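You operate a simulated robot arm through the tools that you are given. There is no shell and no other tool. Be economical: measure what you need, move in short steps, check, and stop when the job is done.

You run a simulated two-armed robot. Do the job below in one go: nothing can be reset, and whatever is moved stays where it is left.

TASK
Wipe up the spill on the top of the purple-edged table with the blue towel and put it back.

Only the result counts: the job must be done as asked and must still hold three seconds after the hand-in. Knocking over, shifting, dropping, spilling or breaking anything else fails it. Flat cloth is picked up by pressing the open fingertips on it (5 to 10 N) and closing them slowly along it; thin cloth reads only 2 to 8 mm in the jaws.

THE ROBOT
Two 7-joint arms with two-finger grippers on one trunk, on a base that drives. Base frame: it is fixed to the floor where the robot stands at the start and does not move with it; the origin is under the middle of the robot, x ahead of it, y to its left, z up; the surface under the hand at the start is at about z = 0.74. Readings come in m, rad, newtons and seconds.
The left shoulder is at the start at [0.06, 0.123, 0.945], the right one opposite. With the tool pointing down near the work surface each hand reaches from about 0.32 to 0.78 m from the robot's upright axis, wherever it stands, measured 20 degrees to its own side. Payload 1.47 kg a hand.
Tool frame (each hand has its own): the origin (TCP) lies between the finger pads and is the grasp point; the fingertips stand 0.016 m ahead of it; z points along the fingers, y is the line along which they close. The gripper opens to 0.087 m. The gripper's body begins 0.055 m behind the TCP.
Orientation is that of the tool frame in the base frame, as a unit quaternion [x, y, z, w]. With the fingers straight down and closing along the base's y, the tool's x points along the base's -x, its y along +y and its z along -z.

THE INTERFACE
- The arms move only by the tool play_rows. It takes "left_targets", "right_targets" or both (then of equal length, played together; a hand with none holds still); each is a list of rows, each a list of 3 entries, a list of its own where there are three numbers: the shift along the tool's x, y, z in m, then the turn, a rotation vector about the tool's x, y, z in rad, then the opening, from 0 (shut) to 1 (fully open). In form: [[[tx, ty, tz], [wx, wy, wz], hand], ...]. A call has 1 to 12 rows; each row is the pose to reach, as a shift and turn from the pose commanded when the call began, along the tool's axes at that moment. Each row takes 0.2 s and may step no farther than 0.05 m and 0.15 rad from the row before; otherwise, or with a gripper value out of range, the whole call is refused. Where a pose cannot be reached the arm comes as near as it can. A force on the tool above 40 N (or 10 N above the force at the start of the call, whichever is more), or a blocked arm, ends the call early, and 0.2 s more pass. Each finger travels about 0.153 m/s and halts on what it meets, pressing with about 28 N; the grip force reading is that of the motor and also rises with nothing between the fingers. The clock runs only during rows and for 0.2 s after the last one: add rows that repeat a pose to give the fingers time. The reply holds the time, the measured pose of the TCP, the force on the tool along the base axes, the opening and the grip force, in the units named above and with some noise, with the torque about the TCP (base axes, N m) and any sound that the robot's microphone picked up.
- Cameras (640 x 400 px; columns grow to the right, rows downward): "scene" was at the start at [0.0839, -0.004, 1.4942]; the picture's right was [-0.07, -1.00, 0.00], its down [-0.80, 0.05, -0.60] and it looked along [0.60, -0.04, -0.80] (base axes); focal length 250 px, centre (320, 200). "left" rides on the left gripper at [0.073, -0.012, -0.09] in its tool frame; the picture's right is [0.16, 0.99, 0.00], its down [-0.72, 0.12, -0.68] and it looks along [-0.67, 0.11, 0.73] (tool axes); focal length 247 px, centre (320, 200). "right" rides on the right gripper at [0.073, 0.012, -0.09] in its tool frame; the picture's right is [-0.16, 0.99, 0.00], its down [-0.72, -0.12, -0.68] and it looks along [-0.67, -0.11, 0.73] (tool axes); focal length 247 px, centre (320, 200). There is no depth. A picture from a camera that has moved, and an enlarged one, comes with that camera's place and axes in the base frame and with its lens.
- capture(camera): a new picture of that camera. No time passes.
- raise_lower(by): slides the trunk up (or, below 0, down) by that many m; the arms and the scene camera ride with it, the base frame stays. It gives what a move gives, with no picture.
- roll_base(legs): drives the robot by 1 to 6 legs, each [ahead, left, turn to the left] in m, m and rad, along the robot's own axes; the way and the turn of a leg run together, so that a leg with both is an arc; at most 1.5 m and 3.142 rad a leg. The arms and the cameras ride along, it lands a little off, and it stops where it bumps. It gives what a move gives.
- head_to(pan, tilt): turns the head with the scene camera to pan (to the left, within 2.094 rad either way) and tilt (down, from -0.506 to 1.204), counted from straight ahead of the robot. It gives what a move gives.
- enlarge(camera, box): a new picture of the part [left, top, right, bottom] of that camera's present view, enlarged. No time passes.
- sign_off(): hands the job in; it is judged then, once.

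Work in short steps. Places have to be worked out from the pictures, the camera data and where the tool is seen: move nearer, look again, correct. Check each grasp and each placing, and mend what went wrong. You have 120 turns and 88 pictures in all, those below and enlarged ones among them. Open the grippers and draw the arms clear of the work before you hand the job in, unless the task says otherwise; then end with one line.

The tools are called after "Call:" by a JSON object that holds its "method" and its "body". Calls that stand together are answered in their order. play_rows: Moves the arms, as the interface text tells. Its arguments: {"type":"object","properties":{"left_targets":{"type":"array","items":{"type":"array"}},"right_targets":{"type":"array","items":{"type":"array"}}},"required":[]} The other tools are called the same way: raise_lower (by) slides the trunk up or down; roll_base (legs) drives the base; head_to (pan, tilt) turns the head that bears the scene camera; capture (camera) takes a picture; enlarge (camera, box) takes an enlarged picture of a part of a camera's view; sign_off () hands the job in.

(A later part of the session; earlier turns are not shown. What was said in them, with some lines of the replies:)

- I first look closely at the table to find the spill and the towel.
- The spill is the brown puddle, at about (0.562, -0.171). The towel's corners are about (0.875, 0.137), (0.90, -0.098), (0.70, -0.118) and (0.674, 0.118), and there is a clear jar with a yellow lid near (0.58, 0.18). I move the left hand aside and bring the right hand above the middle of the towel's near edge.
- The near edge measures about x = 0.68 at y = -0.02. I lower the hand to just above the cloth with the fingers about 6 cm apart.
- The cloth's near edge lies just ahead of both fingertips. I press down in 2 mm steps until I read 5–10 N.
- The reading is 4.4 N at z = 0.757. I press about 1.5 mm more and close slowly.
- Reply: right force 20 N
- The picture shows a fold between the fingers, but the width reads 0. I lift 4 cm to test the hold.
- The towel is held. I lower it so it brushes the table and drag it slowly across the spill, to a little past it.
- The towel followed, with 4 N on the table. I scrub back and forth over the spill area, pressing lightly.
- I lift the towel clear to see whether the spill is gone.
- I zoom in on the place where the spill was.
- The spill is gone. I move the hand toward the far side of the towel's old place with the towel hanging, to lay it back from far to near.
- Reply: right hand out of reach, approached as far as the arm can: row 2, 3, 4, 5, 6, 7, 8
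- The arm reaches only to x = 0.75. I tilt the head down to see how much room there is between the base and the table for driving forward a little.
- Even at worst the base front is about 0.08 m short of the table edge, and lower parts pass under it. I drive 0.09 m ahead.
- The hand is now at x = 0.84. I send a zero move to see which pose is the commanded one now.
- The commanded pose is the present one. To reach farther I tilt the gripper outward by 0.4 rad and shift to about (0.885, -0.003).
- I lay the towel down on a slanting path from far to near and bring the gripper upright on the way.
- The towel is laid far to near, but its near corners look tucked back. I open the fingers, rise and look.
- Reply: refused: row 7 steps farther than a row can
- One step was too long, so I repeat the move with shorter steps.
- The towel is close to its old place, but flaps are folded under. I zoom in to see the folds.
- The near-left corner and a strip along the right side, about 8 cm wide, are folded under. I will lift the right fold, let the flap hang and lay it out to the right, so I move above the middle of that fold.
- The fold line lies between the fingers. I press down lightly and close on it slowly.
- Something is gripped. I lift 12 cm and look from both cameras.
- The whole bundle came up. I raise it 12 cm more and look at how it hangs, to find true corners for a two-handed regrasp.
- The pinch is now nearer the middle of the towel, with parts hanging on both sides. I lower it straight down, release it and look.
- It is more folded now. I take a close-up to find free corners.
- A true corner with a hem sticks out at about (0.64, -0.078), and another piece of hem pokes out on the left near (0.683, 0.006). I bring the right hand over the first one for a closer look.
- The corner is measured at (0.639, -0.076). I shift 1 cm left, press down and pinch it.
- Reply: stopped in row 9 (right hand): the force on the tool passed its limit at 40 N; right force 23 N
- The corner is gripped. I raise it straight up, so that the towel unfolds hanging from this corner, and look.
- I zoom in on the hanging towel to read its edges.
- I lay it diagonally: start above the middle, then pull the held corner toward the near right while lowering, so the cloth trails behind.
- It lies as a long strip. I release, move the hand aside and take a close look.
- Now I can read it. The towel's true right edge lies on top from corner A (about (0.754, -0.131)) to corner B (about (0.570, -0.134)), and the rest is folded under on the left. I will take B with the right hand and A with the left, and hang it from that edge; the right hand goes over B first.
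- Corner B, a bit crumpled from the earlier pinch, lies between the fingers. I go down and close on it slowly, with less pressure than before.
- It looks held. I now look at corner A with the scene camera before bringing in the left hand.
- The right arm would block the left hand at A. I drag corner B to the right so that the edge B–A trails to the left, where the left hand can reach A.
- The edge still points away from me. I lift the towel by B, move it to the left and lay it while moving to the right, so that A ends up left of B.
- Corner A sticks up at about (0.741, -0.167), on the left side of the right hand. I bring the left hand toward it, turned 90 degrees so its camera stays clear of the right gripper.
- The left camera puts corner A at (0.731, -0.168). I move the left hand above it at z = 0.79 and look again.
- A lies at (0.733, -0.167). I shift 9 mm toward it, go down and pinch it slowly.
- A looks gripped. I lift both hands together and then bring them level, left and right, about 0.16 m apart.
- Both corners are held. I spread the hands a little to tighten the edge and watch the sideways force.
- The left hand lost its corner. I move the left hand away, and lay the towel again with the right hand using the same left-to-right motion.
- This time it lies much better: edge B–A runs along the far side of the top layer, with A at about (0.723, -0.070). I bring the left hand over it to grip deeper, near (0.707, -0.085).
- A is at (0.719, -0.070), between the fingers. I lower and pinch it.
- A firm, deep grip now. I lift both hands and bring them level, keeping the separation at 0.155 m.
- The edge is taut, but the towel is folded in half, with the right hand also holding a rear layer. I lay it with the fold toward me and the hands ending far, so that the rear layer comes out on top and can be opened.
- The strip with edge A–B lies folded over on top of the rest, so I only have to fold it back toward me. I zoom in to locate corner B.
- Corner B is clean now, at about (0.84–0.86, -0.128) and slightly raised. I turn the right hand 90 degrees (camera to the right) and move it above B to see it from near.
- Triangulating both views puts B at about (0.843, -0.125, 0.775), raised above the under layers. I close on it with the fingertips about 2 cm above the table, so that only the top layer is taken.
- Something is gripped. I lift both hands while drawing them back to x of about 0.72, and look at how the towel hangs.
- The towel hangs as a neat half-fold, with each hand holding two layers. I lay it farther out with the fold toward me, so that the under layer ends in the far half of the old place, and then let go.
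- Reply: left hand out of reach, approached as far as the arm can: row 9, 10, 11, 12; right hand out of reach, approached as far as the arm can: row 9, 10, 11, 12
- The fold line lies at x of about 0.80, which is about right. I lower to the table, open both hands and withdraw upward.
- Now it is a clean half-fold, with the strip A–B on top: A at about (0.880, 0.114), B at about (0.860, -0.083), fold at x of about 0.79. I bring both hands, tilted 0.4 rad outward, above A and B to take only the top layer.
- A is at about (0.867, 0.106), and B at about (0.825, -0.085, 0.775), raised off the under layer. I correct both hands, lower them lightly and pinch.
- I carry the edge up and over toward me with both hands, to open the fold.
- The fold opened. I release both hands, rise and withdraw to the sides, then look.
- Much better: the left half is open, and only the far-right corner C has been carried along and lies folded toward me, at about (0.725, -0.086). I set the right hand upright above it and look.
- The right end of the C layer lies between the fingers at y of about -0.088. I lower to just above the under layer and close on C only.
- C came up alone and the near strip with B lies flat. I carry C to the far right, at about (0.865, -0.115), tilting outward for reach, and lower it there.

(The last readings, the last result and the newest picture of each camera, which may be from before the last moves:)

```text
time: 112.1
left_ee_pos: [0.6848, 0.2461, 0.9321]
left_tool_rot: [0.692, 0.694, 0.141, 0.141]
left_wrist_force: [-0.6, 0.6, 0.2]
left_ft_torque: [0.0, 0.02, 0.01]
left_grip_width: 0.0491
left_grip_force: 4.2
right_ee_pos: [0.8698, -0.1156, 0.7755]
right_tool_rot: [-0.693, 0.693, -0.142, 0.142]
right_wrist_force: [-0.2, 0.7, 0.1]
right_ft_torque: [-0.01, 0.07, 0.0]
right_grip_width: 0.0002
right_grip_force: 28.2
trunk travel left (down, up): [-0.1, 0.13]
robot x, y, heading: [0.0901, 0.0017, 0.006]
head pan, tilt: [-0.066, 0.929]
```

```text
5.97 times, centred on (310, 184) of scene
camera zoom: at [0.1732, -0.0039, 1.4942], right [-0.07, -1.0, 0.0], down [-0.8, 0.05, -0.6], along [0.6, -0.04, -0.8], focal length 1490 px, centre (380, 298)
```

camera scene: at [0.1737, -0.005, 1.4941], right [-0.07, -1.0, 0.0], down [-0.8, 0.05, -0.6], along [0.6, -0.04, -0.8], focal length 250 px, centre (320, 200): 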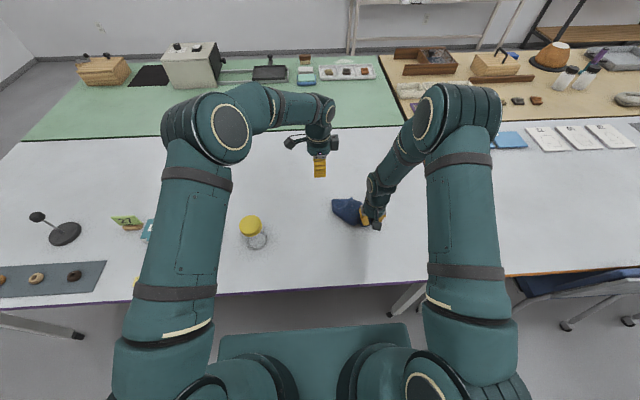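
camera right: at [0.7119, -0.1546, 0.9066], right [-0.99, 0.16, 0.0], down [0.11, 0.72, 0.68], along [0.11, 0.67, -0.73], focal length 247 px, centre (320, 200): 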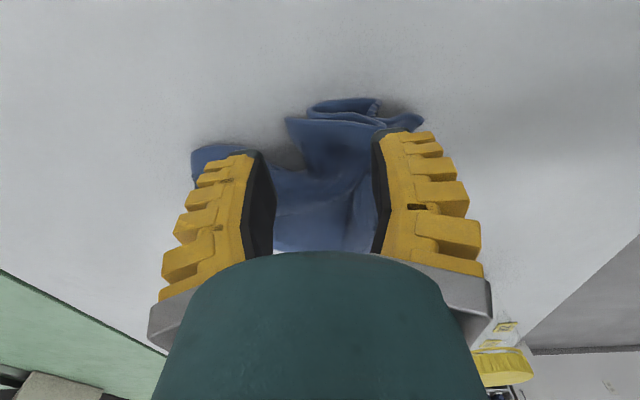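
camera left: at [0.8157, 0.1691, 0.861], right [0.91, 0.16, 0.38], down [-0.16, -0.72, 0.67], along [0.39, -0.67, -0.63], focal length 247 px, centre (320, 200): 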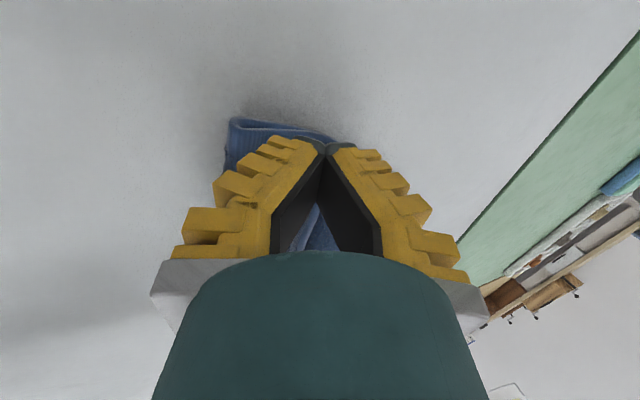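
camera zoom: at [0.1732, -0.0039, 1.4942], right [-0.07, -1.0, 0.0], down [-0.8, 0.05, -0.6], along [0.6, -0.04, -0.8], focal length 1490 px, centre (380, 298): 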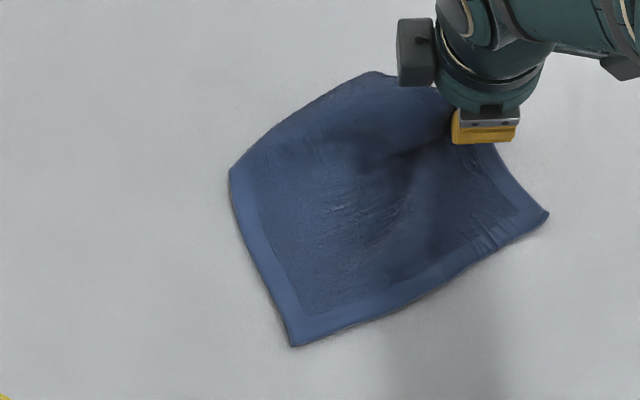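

The towel is now spread almost fully, turned about 20° and with its centre near (0.82, -0.037) against the old (0.787, 0.01). I release C, withdraw the right hand and set the left hand upright.

Call:
{"method": "play_rows", "body": {"right_targets": [[[0, 0, 0], [0, 0, 0], 0.2], [[0, 0, 0], [0, 0, 0], 0.4], [[0, 0.0, -0.03], [0, 0, 0], 0.5], [[0, 0.0, -0.07], [0, 0, 0], 0.5], [[0.02, 0.0, -0.11], [0, 0, 0], 0.5], [[0.05, 0.01, -0.13], [0, 0, 0], 0.5], [[0.09, 0.02, -0.14], [0, 0, 0], 0.5], [[0.13, 0.03, -0.14], [0, 0, 0], 0.5], [[0.16, 0.05, -0.14], [0, 0, 0], 0.5]], "left_targets": [[[0, 0, 0], [0.1, 0, 0], 0.5], [[0, 0, 0], [0.2, 0, 0], 0.5], [[0, 0, 0], [0.3, 0, 0], 0.5], [[0, 0, 0], [0.4, 0, 0], 0.5], [[0, 0, 0], [0.4, 0, 0], 0.5], [[0, 0, 0], [0.4, 0, 0], 0.5], [[0, 0, 0], [0.4, 0, 0], 0.5], [[0, 0, 0], [0.4, 0, 0], 0.5], [[0, 0, 0], [0.4, 0, 0], 0.5]]}}

Call:
{"method": "enlarge", "body": {"camera": "scene", "box": [260, 150, 360, 217]}}

```text
time: 114.1
left_ee_pos: [0.6851, 0.2453, 0.9312]
left_tool_rot: [0.706, 0.708, 0.0, -0.001]
left_wrist_force: [-0.3, 0.0, -0.1]
left_ft_torque: [0.02, -0.02, 0.0]
left_grip_width: 0.049
left_grip_force: 4.2
right_ee_pos: [0.7698, -0.2786, 0.8867]
right_tool_rot: [0.693, -0.693, 0.142, -0.143]
right_wrist_force: [-0.2, -0.2, 0.3]
right_ft_torque: [0.04, 0.0, -0.01]
right_grip_width: 0.049
right_grip_force: 3.7
trunk travel left (down, up): [-0.1, 0.13]
robot x, y, heading: [0.0892, -0.0006, -0.001]
head pan, tilt: [-0.066, 0.929]
```

```text
5.97 times, centred on (310, 184) of scene
camera zoom: at [0.1729, -0.0046, 1.4942], right [-0.07, -1.0, 0.0], down [-0.8, 0.05, -0.6], along [0.6, -0.04, -0.8], focal length 1490 px, centre (380, 298)
```

zoom: 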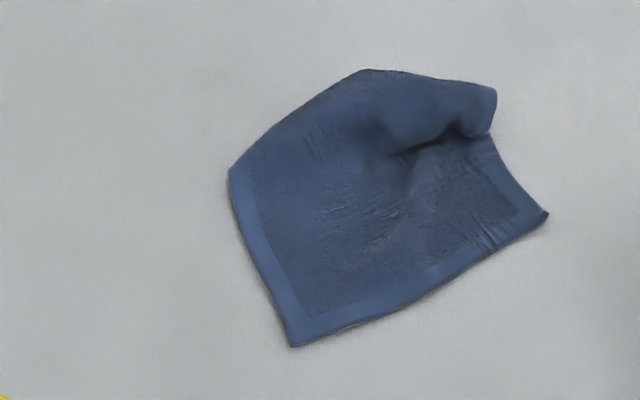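

I will drag the towel about 6 cm toward near-left by the middle of its left edge (about (0.774, 0.032)). I turn the left hand back and bring it above that spot.

Call:
{"method": "play_rows", "body": {"left_targets": [[[-0.01, 0.008, 0], [0, 0, -0.14], 0.55], [[-0.02, 0.016, 0], [0, 0, -0.28], 0.55], [[-0.04, 0.024, 0], [0, 0, -0.42], 0.55], [[-0.06, 0.032, 0], [0, 0, -0.56], 0.55], [[-0.08, 0.04, 0], [0, 0, -0.7], 0.55], [[-0.1, 0.048, 0], [0, 0, -0.84], 0.55], [[-0.12, 0.056, 0.01], [0, 0, -0.98], 0.55], [[-0.14, 0.064, 0.02], [0, 0, -1.12], 0.55], [[-0.165, 0.072, 0.04], [0, 0, -1.26], 0.55], [[-0.19, 0.08, 0.06], [0, 0, -1.4], 0.55], [[-0.21, 0.086, 0.08], [0, 0, -1.54], 0.55], [[-0.222, 0.089, 0.11], [0, 0, -1.57], 0.55]]}}

Call:
{"method": "capture", "body": {"camera": "left"}}

```text
time: 116.7
left_ee_pos: [0.7745, 0.0239, 0.8213]
left_tool_rot: [-0.002, 1.0, 0.0, 0.0]
left_wrist_force: [1.1, 0.3, -0.6]
left_ft_torque: [-0.02, 0.01, -0.04]
left_grip_width: 0.0533
left_grip_force: 3.7
right_ee_pos: [0.7696, -0.2765, 0.8843]
right_tool_rot: [-0.693, 0.693, -0.142, 0.142]
right_wrist_force: [0.5, -0.7, -0.5]
right_ft_torque: [0.0, -0.02, 0.02]
right_grip_width: 0.0491
right_grip_force: 4.1
trunk travel left (down, up): [-0.1, 0.13]
robot x, y, heading: [0.0898, -0.0022, -0.004]
head pan, tilt: [-0.066, 0.929]
```

```text
5 pictures are left
camera left: at [0.7016, 0.012, 0.9118], right [-0.16, 0.99, 0.0], down [0.72, 0.12, 0.68], along [0.67, 0.11, -0.73], focal length 247 px, centre (320, 200)
```

left: 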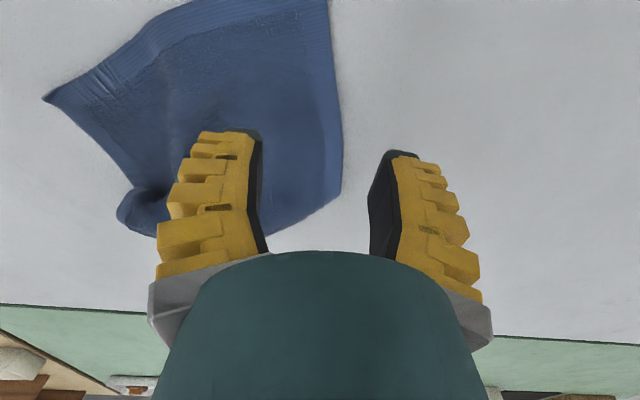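

The left edge is at y of about 0.037, between the fingers. I press, pinch it, and drag slowly by (-0.035, +0.05), then let go.

Call:
{"method": "play_rows", "body": {"left_targets": [[[0, 0.003, 0.03], [0, 0, 0], 0.55], [[0, 0.003, 0.055], [0, 0, 0], 0.55], [[0, 0.003, 0.062], [0, 0, 0], 0.55], [[0, 0.003, 0.062], [0, 0, 0], 0.42], [[0, 0.003, 0.062], [0, 0, 0], 0.3], [[0, 0.003, 0.062], [0, 0, 0], 0.2], [[0, 0.003, 0.0615], [0, 0, 0], 0.1], [[0, 0.003, 0.061], [0, 0, 0], 0], [[0, 0.003, 0.061], [0, 0, 0], 0], [[0, 0.003, 0.057], [0, 0, 0], 0]]}}

Call:
{"method": "play_rows", "body": {"left_targets": [[[0.006, 0.009, 0], [0, 0, 0], 0], [[0.012, 0.018, 0], [0, 0, 0], 0], [[0.018, 0.027, 0], [0, 0, 0], 0], [[0.024, 0.036, 0], [0, 0, 0], 0], [[0.03, 0.045, 0], [0, 0, 0], 0], [[0.037, 0.055, 0], [0, 0, 0], 0], [[0.037, 0.055, 0], [0, 0, 0], 0]]}}

Call:
{"method": "enlarge", "body": {"camera": "scene", "box": [250, 150, 360, 223]}}

```text
time: 118.9
left_ee_pos: [0.7745, 0.0264, 0.7649]
left_tool_rot: [0.0, 1.0, 0.0, 0.0]
left_wrist_force: [-0.3, 0.6, 0.6]
left_ft_torque: [0.03, -0.01, -0.02]
left_grip_width: 0.0
left_grip_force: 28.2
right_ee_pos: [0.7687, -0.277, 0.8852]
right_tool_rot: [-0.693, 0.693, -0.14, 0.143]
right_wrist_force: [-0.9, -0.2, -0.2]
right_ft_torque: [0.03, -0.01, 0.01]
right_grip_width: 0.0491
right_grip_force: 4.0
trunk travel left (down, up): [-0.1, 0.13]
robot x, y, heading: [0.0857, -0.0005, -0.002]
head pan, tilt: [-0.066, 0.929]
```

```text
time: 120.5
left_ee_pos: [0.7364, 0.0823, 0.7652]
left_tool_rot: [0.0, 1.0, 0.0, 0.0]
left_wrist_force: [0.4, -0.2, 0.6]
left_ft_torque: [0.01, 0.0, -0.01]
left_grip_width: 0.0003
left_grip_force: 27.9
right_ee_pos: [0.7679, -0.2783, 0.8859]
right_tool_rot: [-0.693, 0.693, -0.14, 0.142]
right_wrist_force: [-0.3, 0.1, -0.1]
right_ft_torque: [-0.01, 0.05, -0.01]
right_grip_width: 0.049
right_grip_force: 4.1
trunk travel left (down, up): [-0.1, 0.13]
robot x, y, heading: [0.0906, 0.0011, 0.001]
head pan, tilt: [-0.066, 0.929]
```

```text
5.48 times, centred on (305, 186) of scene
camera zoom: at [0.1735, -0.004, 1.4941], right [-0.07, -1.0, 0.0], down [-0.8, 0.05, -0.6], along [0.6, -0.04, -0.8], focal length 1368 px, centre (402, 274)
```

zoom: 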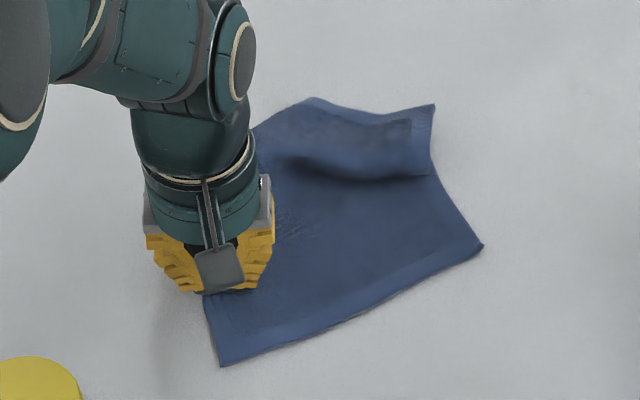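

The towel's centre is now near (0.80, 0.005), about a centimetre from its old place. I release and draw both hands up and away to the sides.

Call:
{"method": "play_rows", "body": {"left_targets": [[[0, 0, 0], [0, 0, 0], 0.2], [[0, 0, 0], [0, 0, 0], 0.5], [[0, 0, -0.03], [0, 0, 0], 0.7], [[0, 0, -0.07], [0, 0, 0], 1], [[0, 0, -0.11], [0, 0, 0], 1], [[0, 0.0, -0.15], [0, 0, 0], 1], [[0, 0.03, -0.18], [0, 0, 0], 1], [[0, 0.07, -0.2], [0, 0, 0], 1], [[0, 0.11, -0.22], [0, 0, 0], 1], [[0, 0.15, -0.22], [0, 0, 0], 1], [[0, 0.19, -0.22], [0, 0, 0], 1], [[0, 0.22, -0.22], [0, 0, 0], 1]], "right_targets": [[[0, 0, -0.02], [0, 0, 0], 0.5], [[0, 0.0, -0.04], [0, 0, 0], 0.6], [[0, 0.0, -0.06], [0, 0, 0], 0.7], [[0, 0.01, -0.08], [0, 0, 0], 1], [[0, 0.02, -0.1], [0, 0, 0], 1], [[0, 0.03, -0.1], [0, 0, 0], 1], [[0, 0.04, -0.1], [0, 0, 0], 1], [[0, 0.04, -0.1], [0, 0, 0], 1], [[0, 0.04, -0.1], [0, 0, 0], 1], [[0, 0.04, -0.1], [0, 0, 0], 1], [[0, 0.04, -0.1], [0, 0, 0], 1], [[0, 0.04, -0.1], [0, 0, 0], 1]]}}

Call:
{"method": "capture", "body": {"camera": "scene"}}

Call:
{"method": "enlarge", "body": {"camera": "scene", "box": [230, 150, 420, 275]}}

```text
time: 123.1
left_ee_pos: [0.7367, 0.3016, 0.9833]
left_tool_rot: [0.0, 1.0, 0.0, 0.0]
left_wrist_force: [-0.1, -0.2, 0.2]
left_ft_torque: [-0.03, 0.0, 0.01]
left_grip_width: 0.0872
left_grip_force: 0.0
right_ee_pos: [0.6921, -0.2757, 0.9616]
right_tool_rot: [-0.693, 0.693, -0.141, 0.142]
right_wrist_force: [-0.6, 0.6, 0.3]
right_ft_torque: [-0.03, -0.01, -0.01]
right_grip_width: 0.0873
right_grip_force: 0.0
trunk travel left (down, up): [-0.1, 0.13]
robot x, y, heading: [0.0917, -0.0013, -0.001]
head pan, tilt: [-0.066, 0.929]
```

```text
3 pictures are left
camera scene: at [0.1735, -0.0034, 1.4941], right [-0.07, -1.0, 0.0], down [-0.8, 0.05, -0.6], along [0.6, -0.04, -0.8], focal length 250 px, centre (320, 200)
```

scene: 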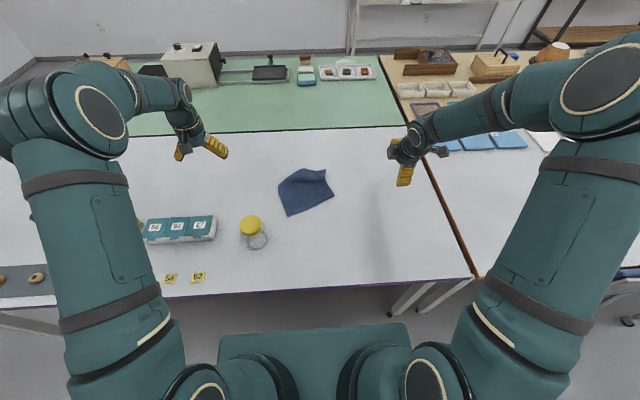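

```text
3.20 times, centred on (325, 212) of scene
camera zoom: at [0.1735, -0.0034, 1.4941], right [-0.07, -1.0, 0.0], down [-0.8, 0.05, -0.6], along [0.6, -0.04, -0.8], focal length 799 px, centre (304, 160)
```

zoom: 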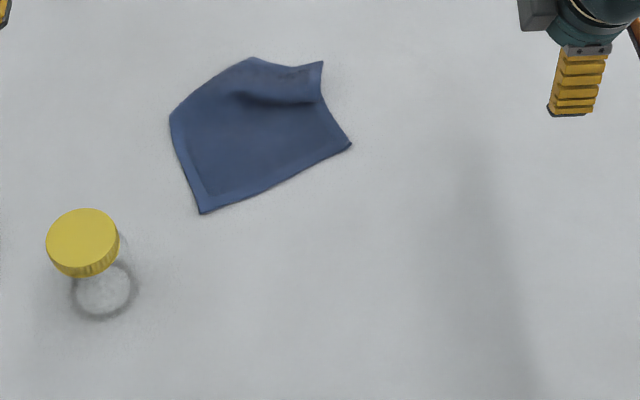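

The table is clean where the spill was, and the jar is still at (0.58, 0.18). The towel lies back at its place and both hands are open and clear, so I hand in.

Call:
{"method": "sign_off", "body": {}}

```text
The job is handed in.
```

I wiped up the spill with the blue towel and put the towel back within about 1–2 cm of its old place. It lies turned roughly 20–25° with a small fold at its far edge. The pictures show nothing else on that table moved, and both hands are open and clear.
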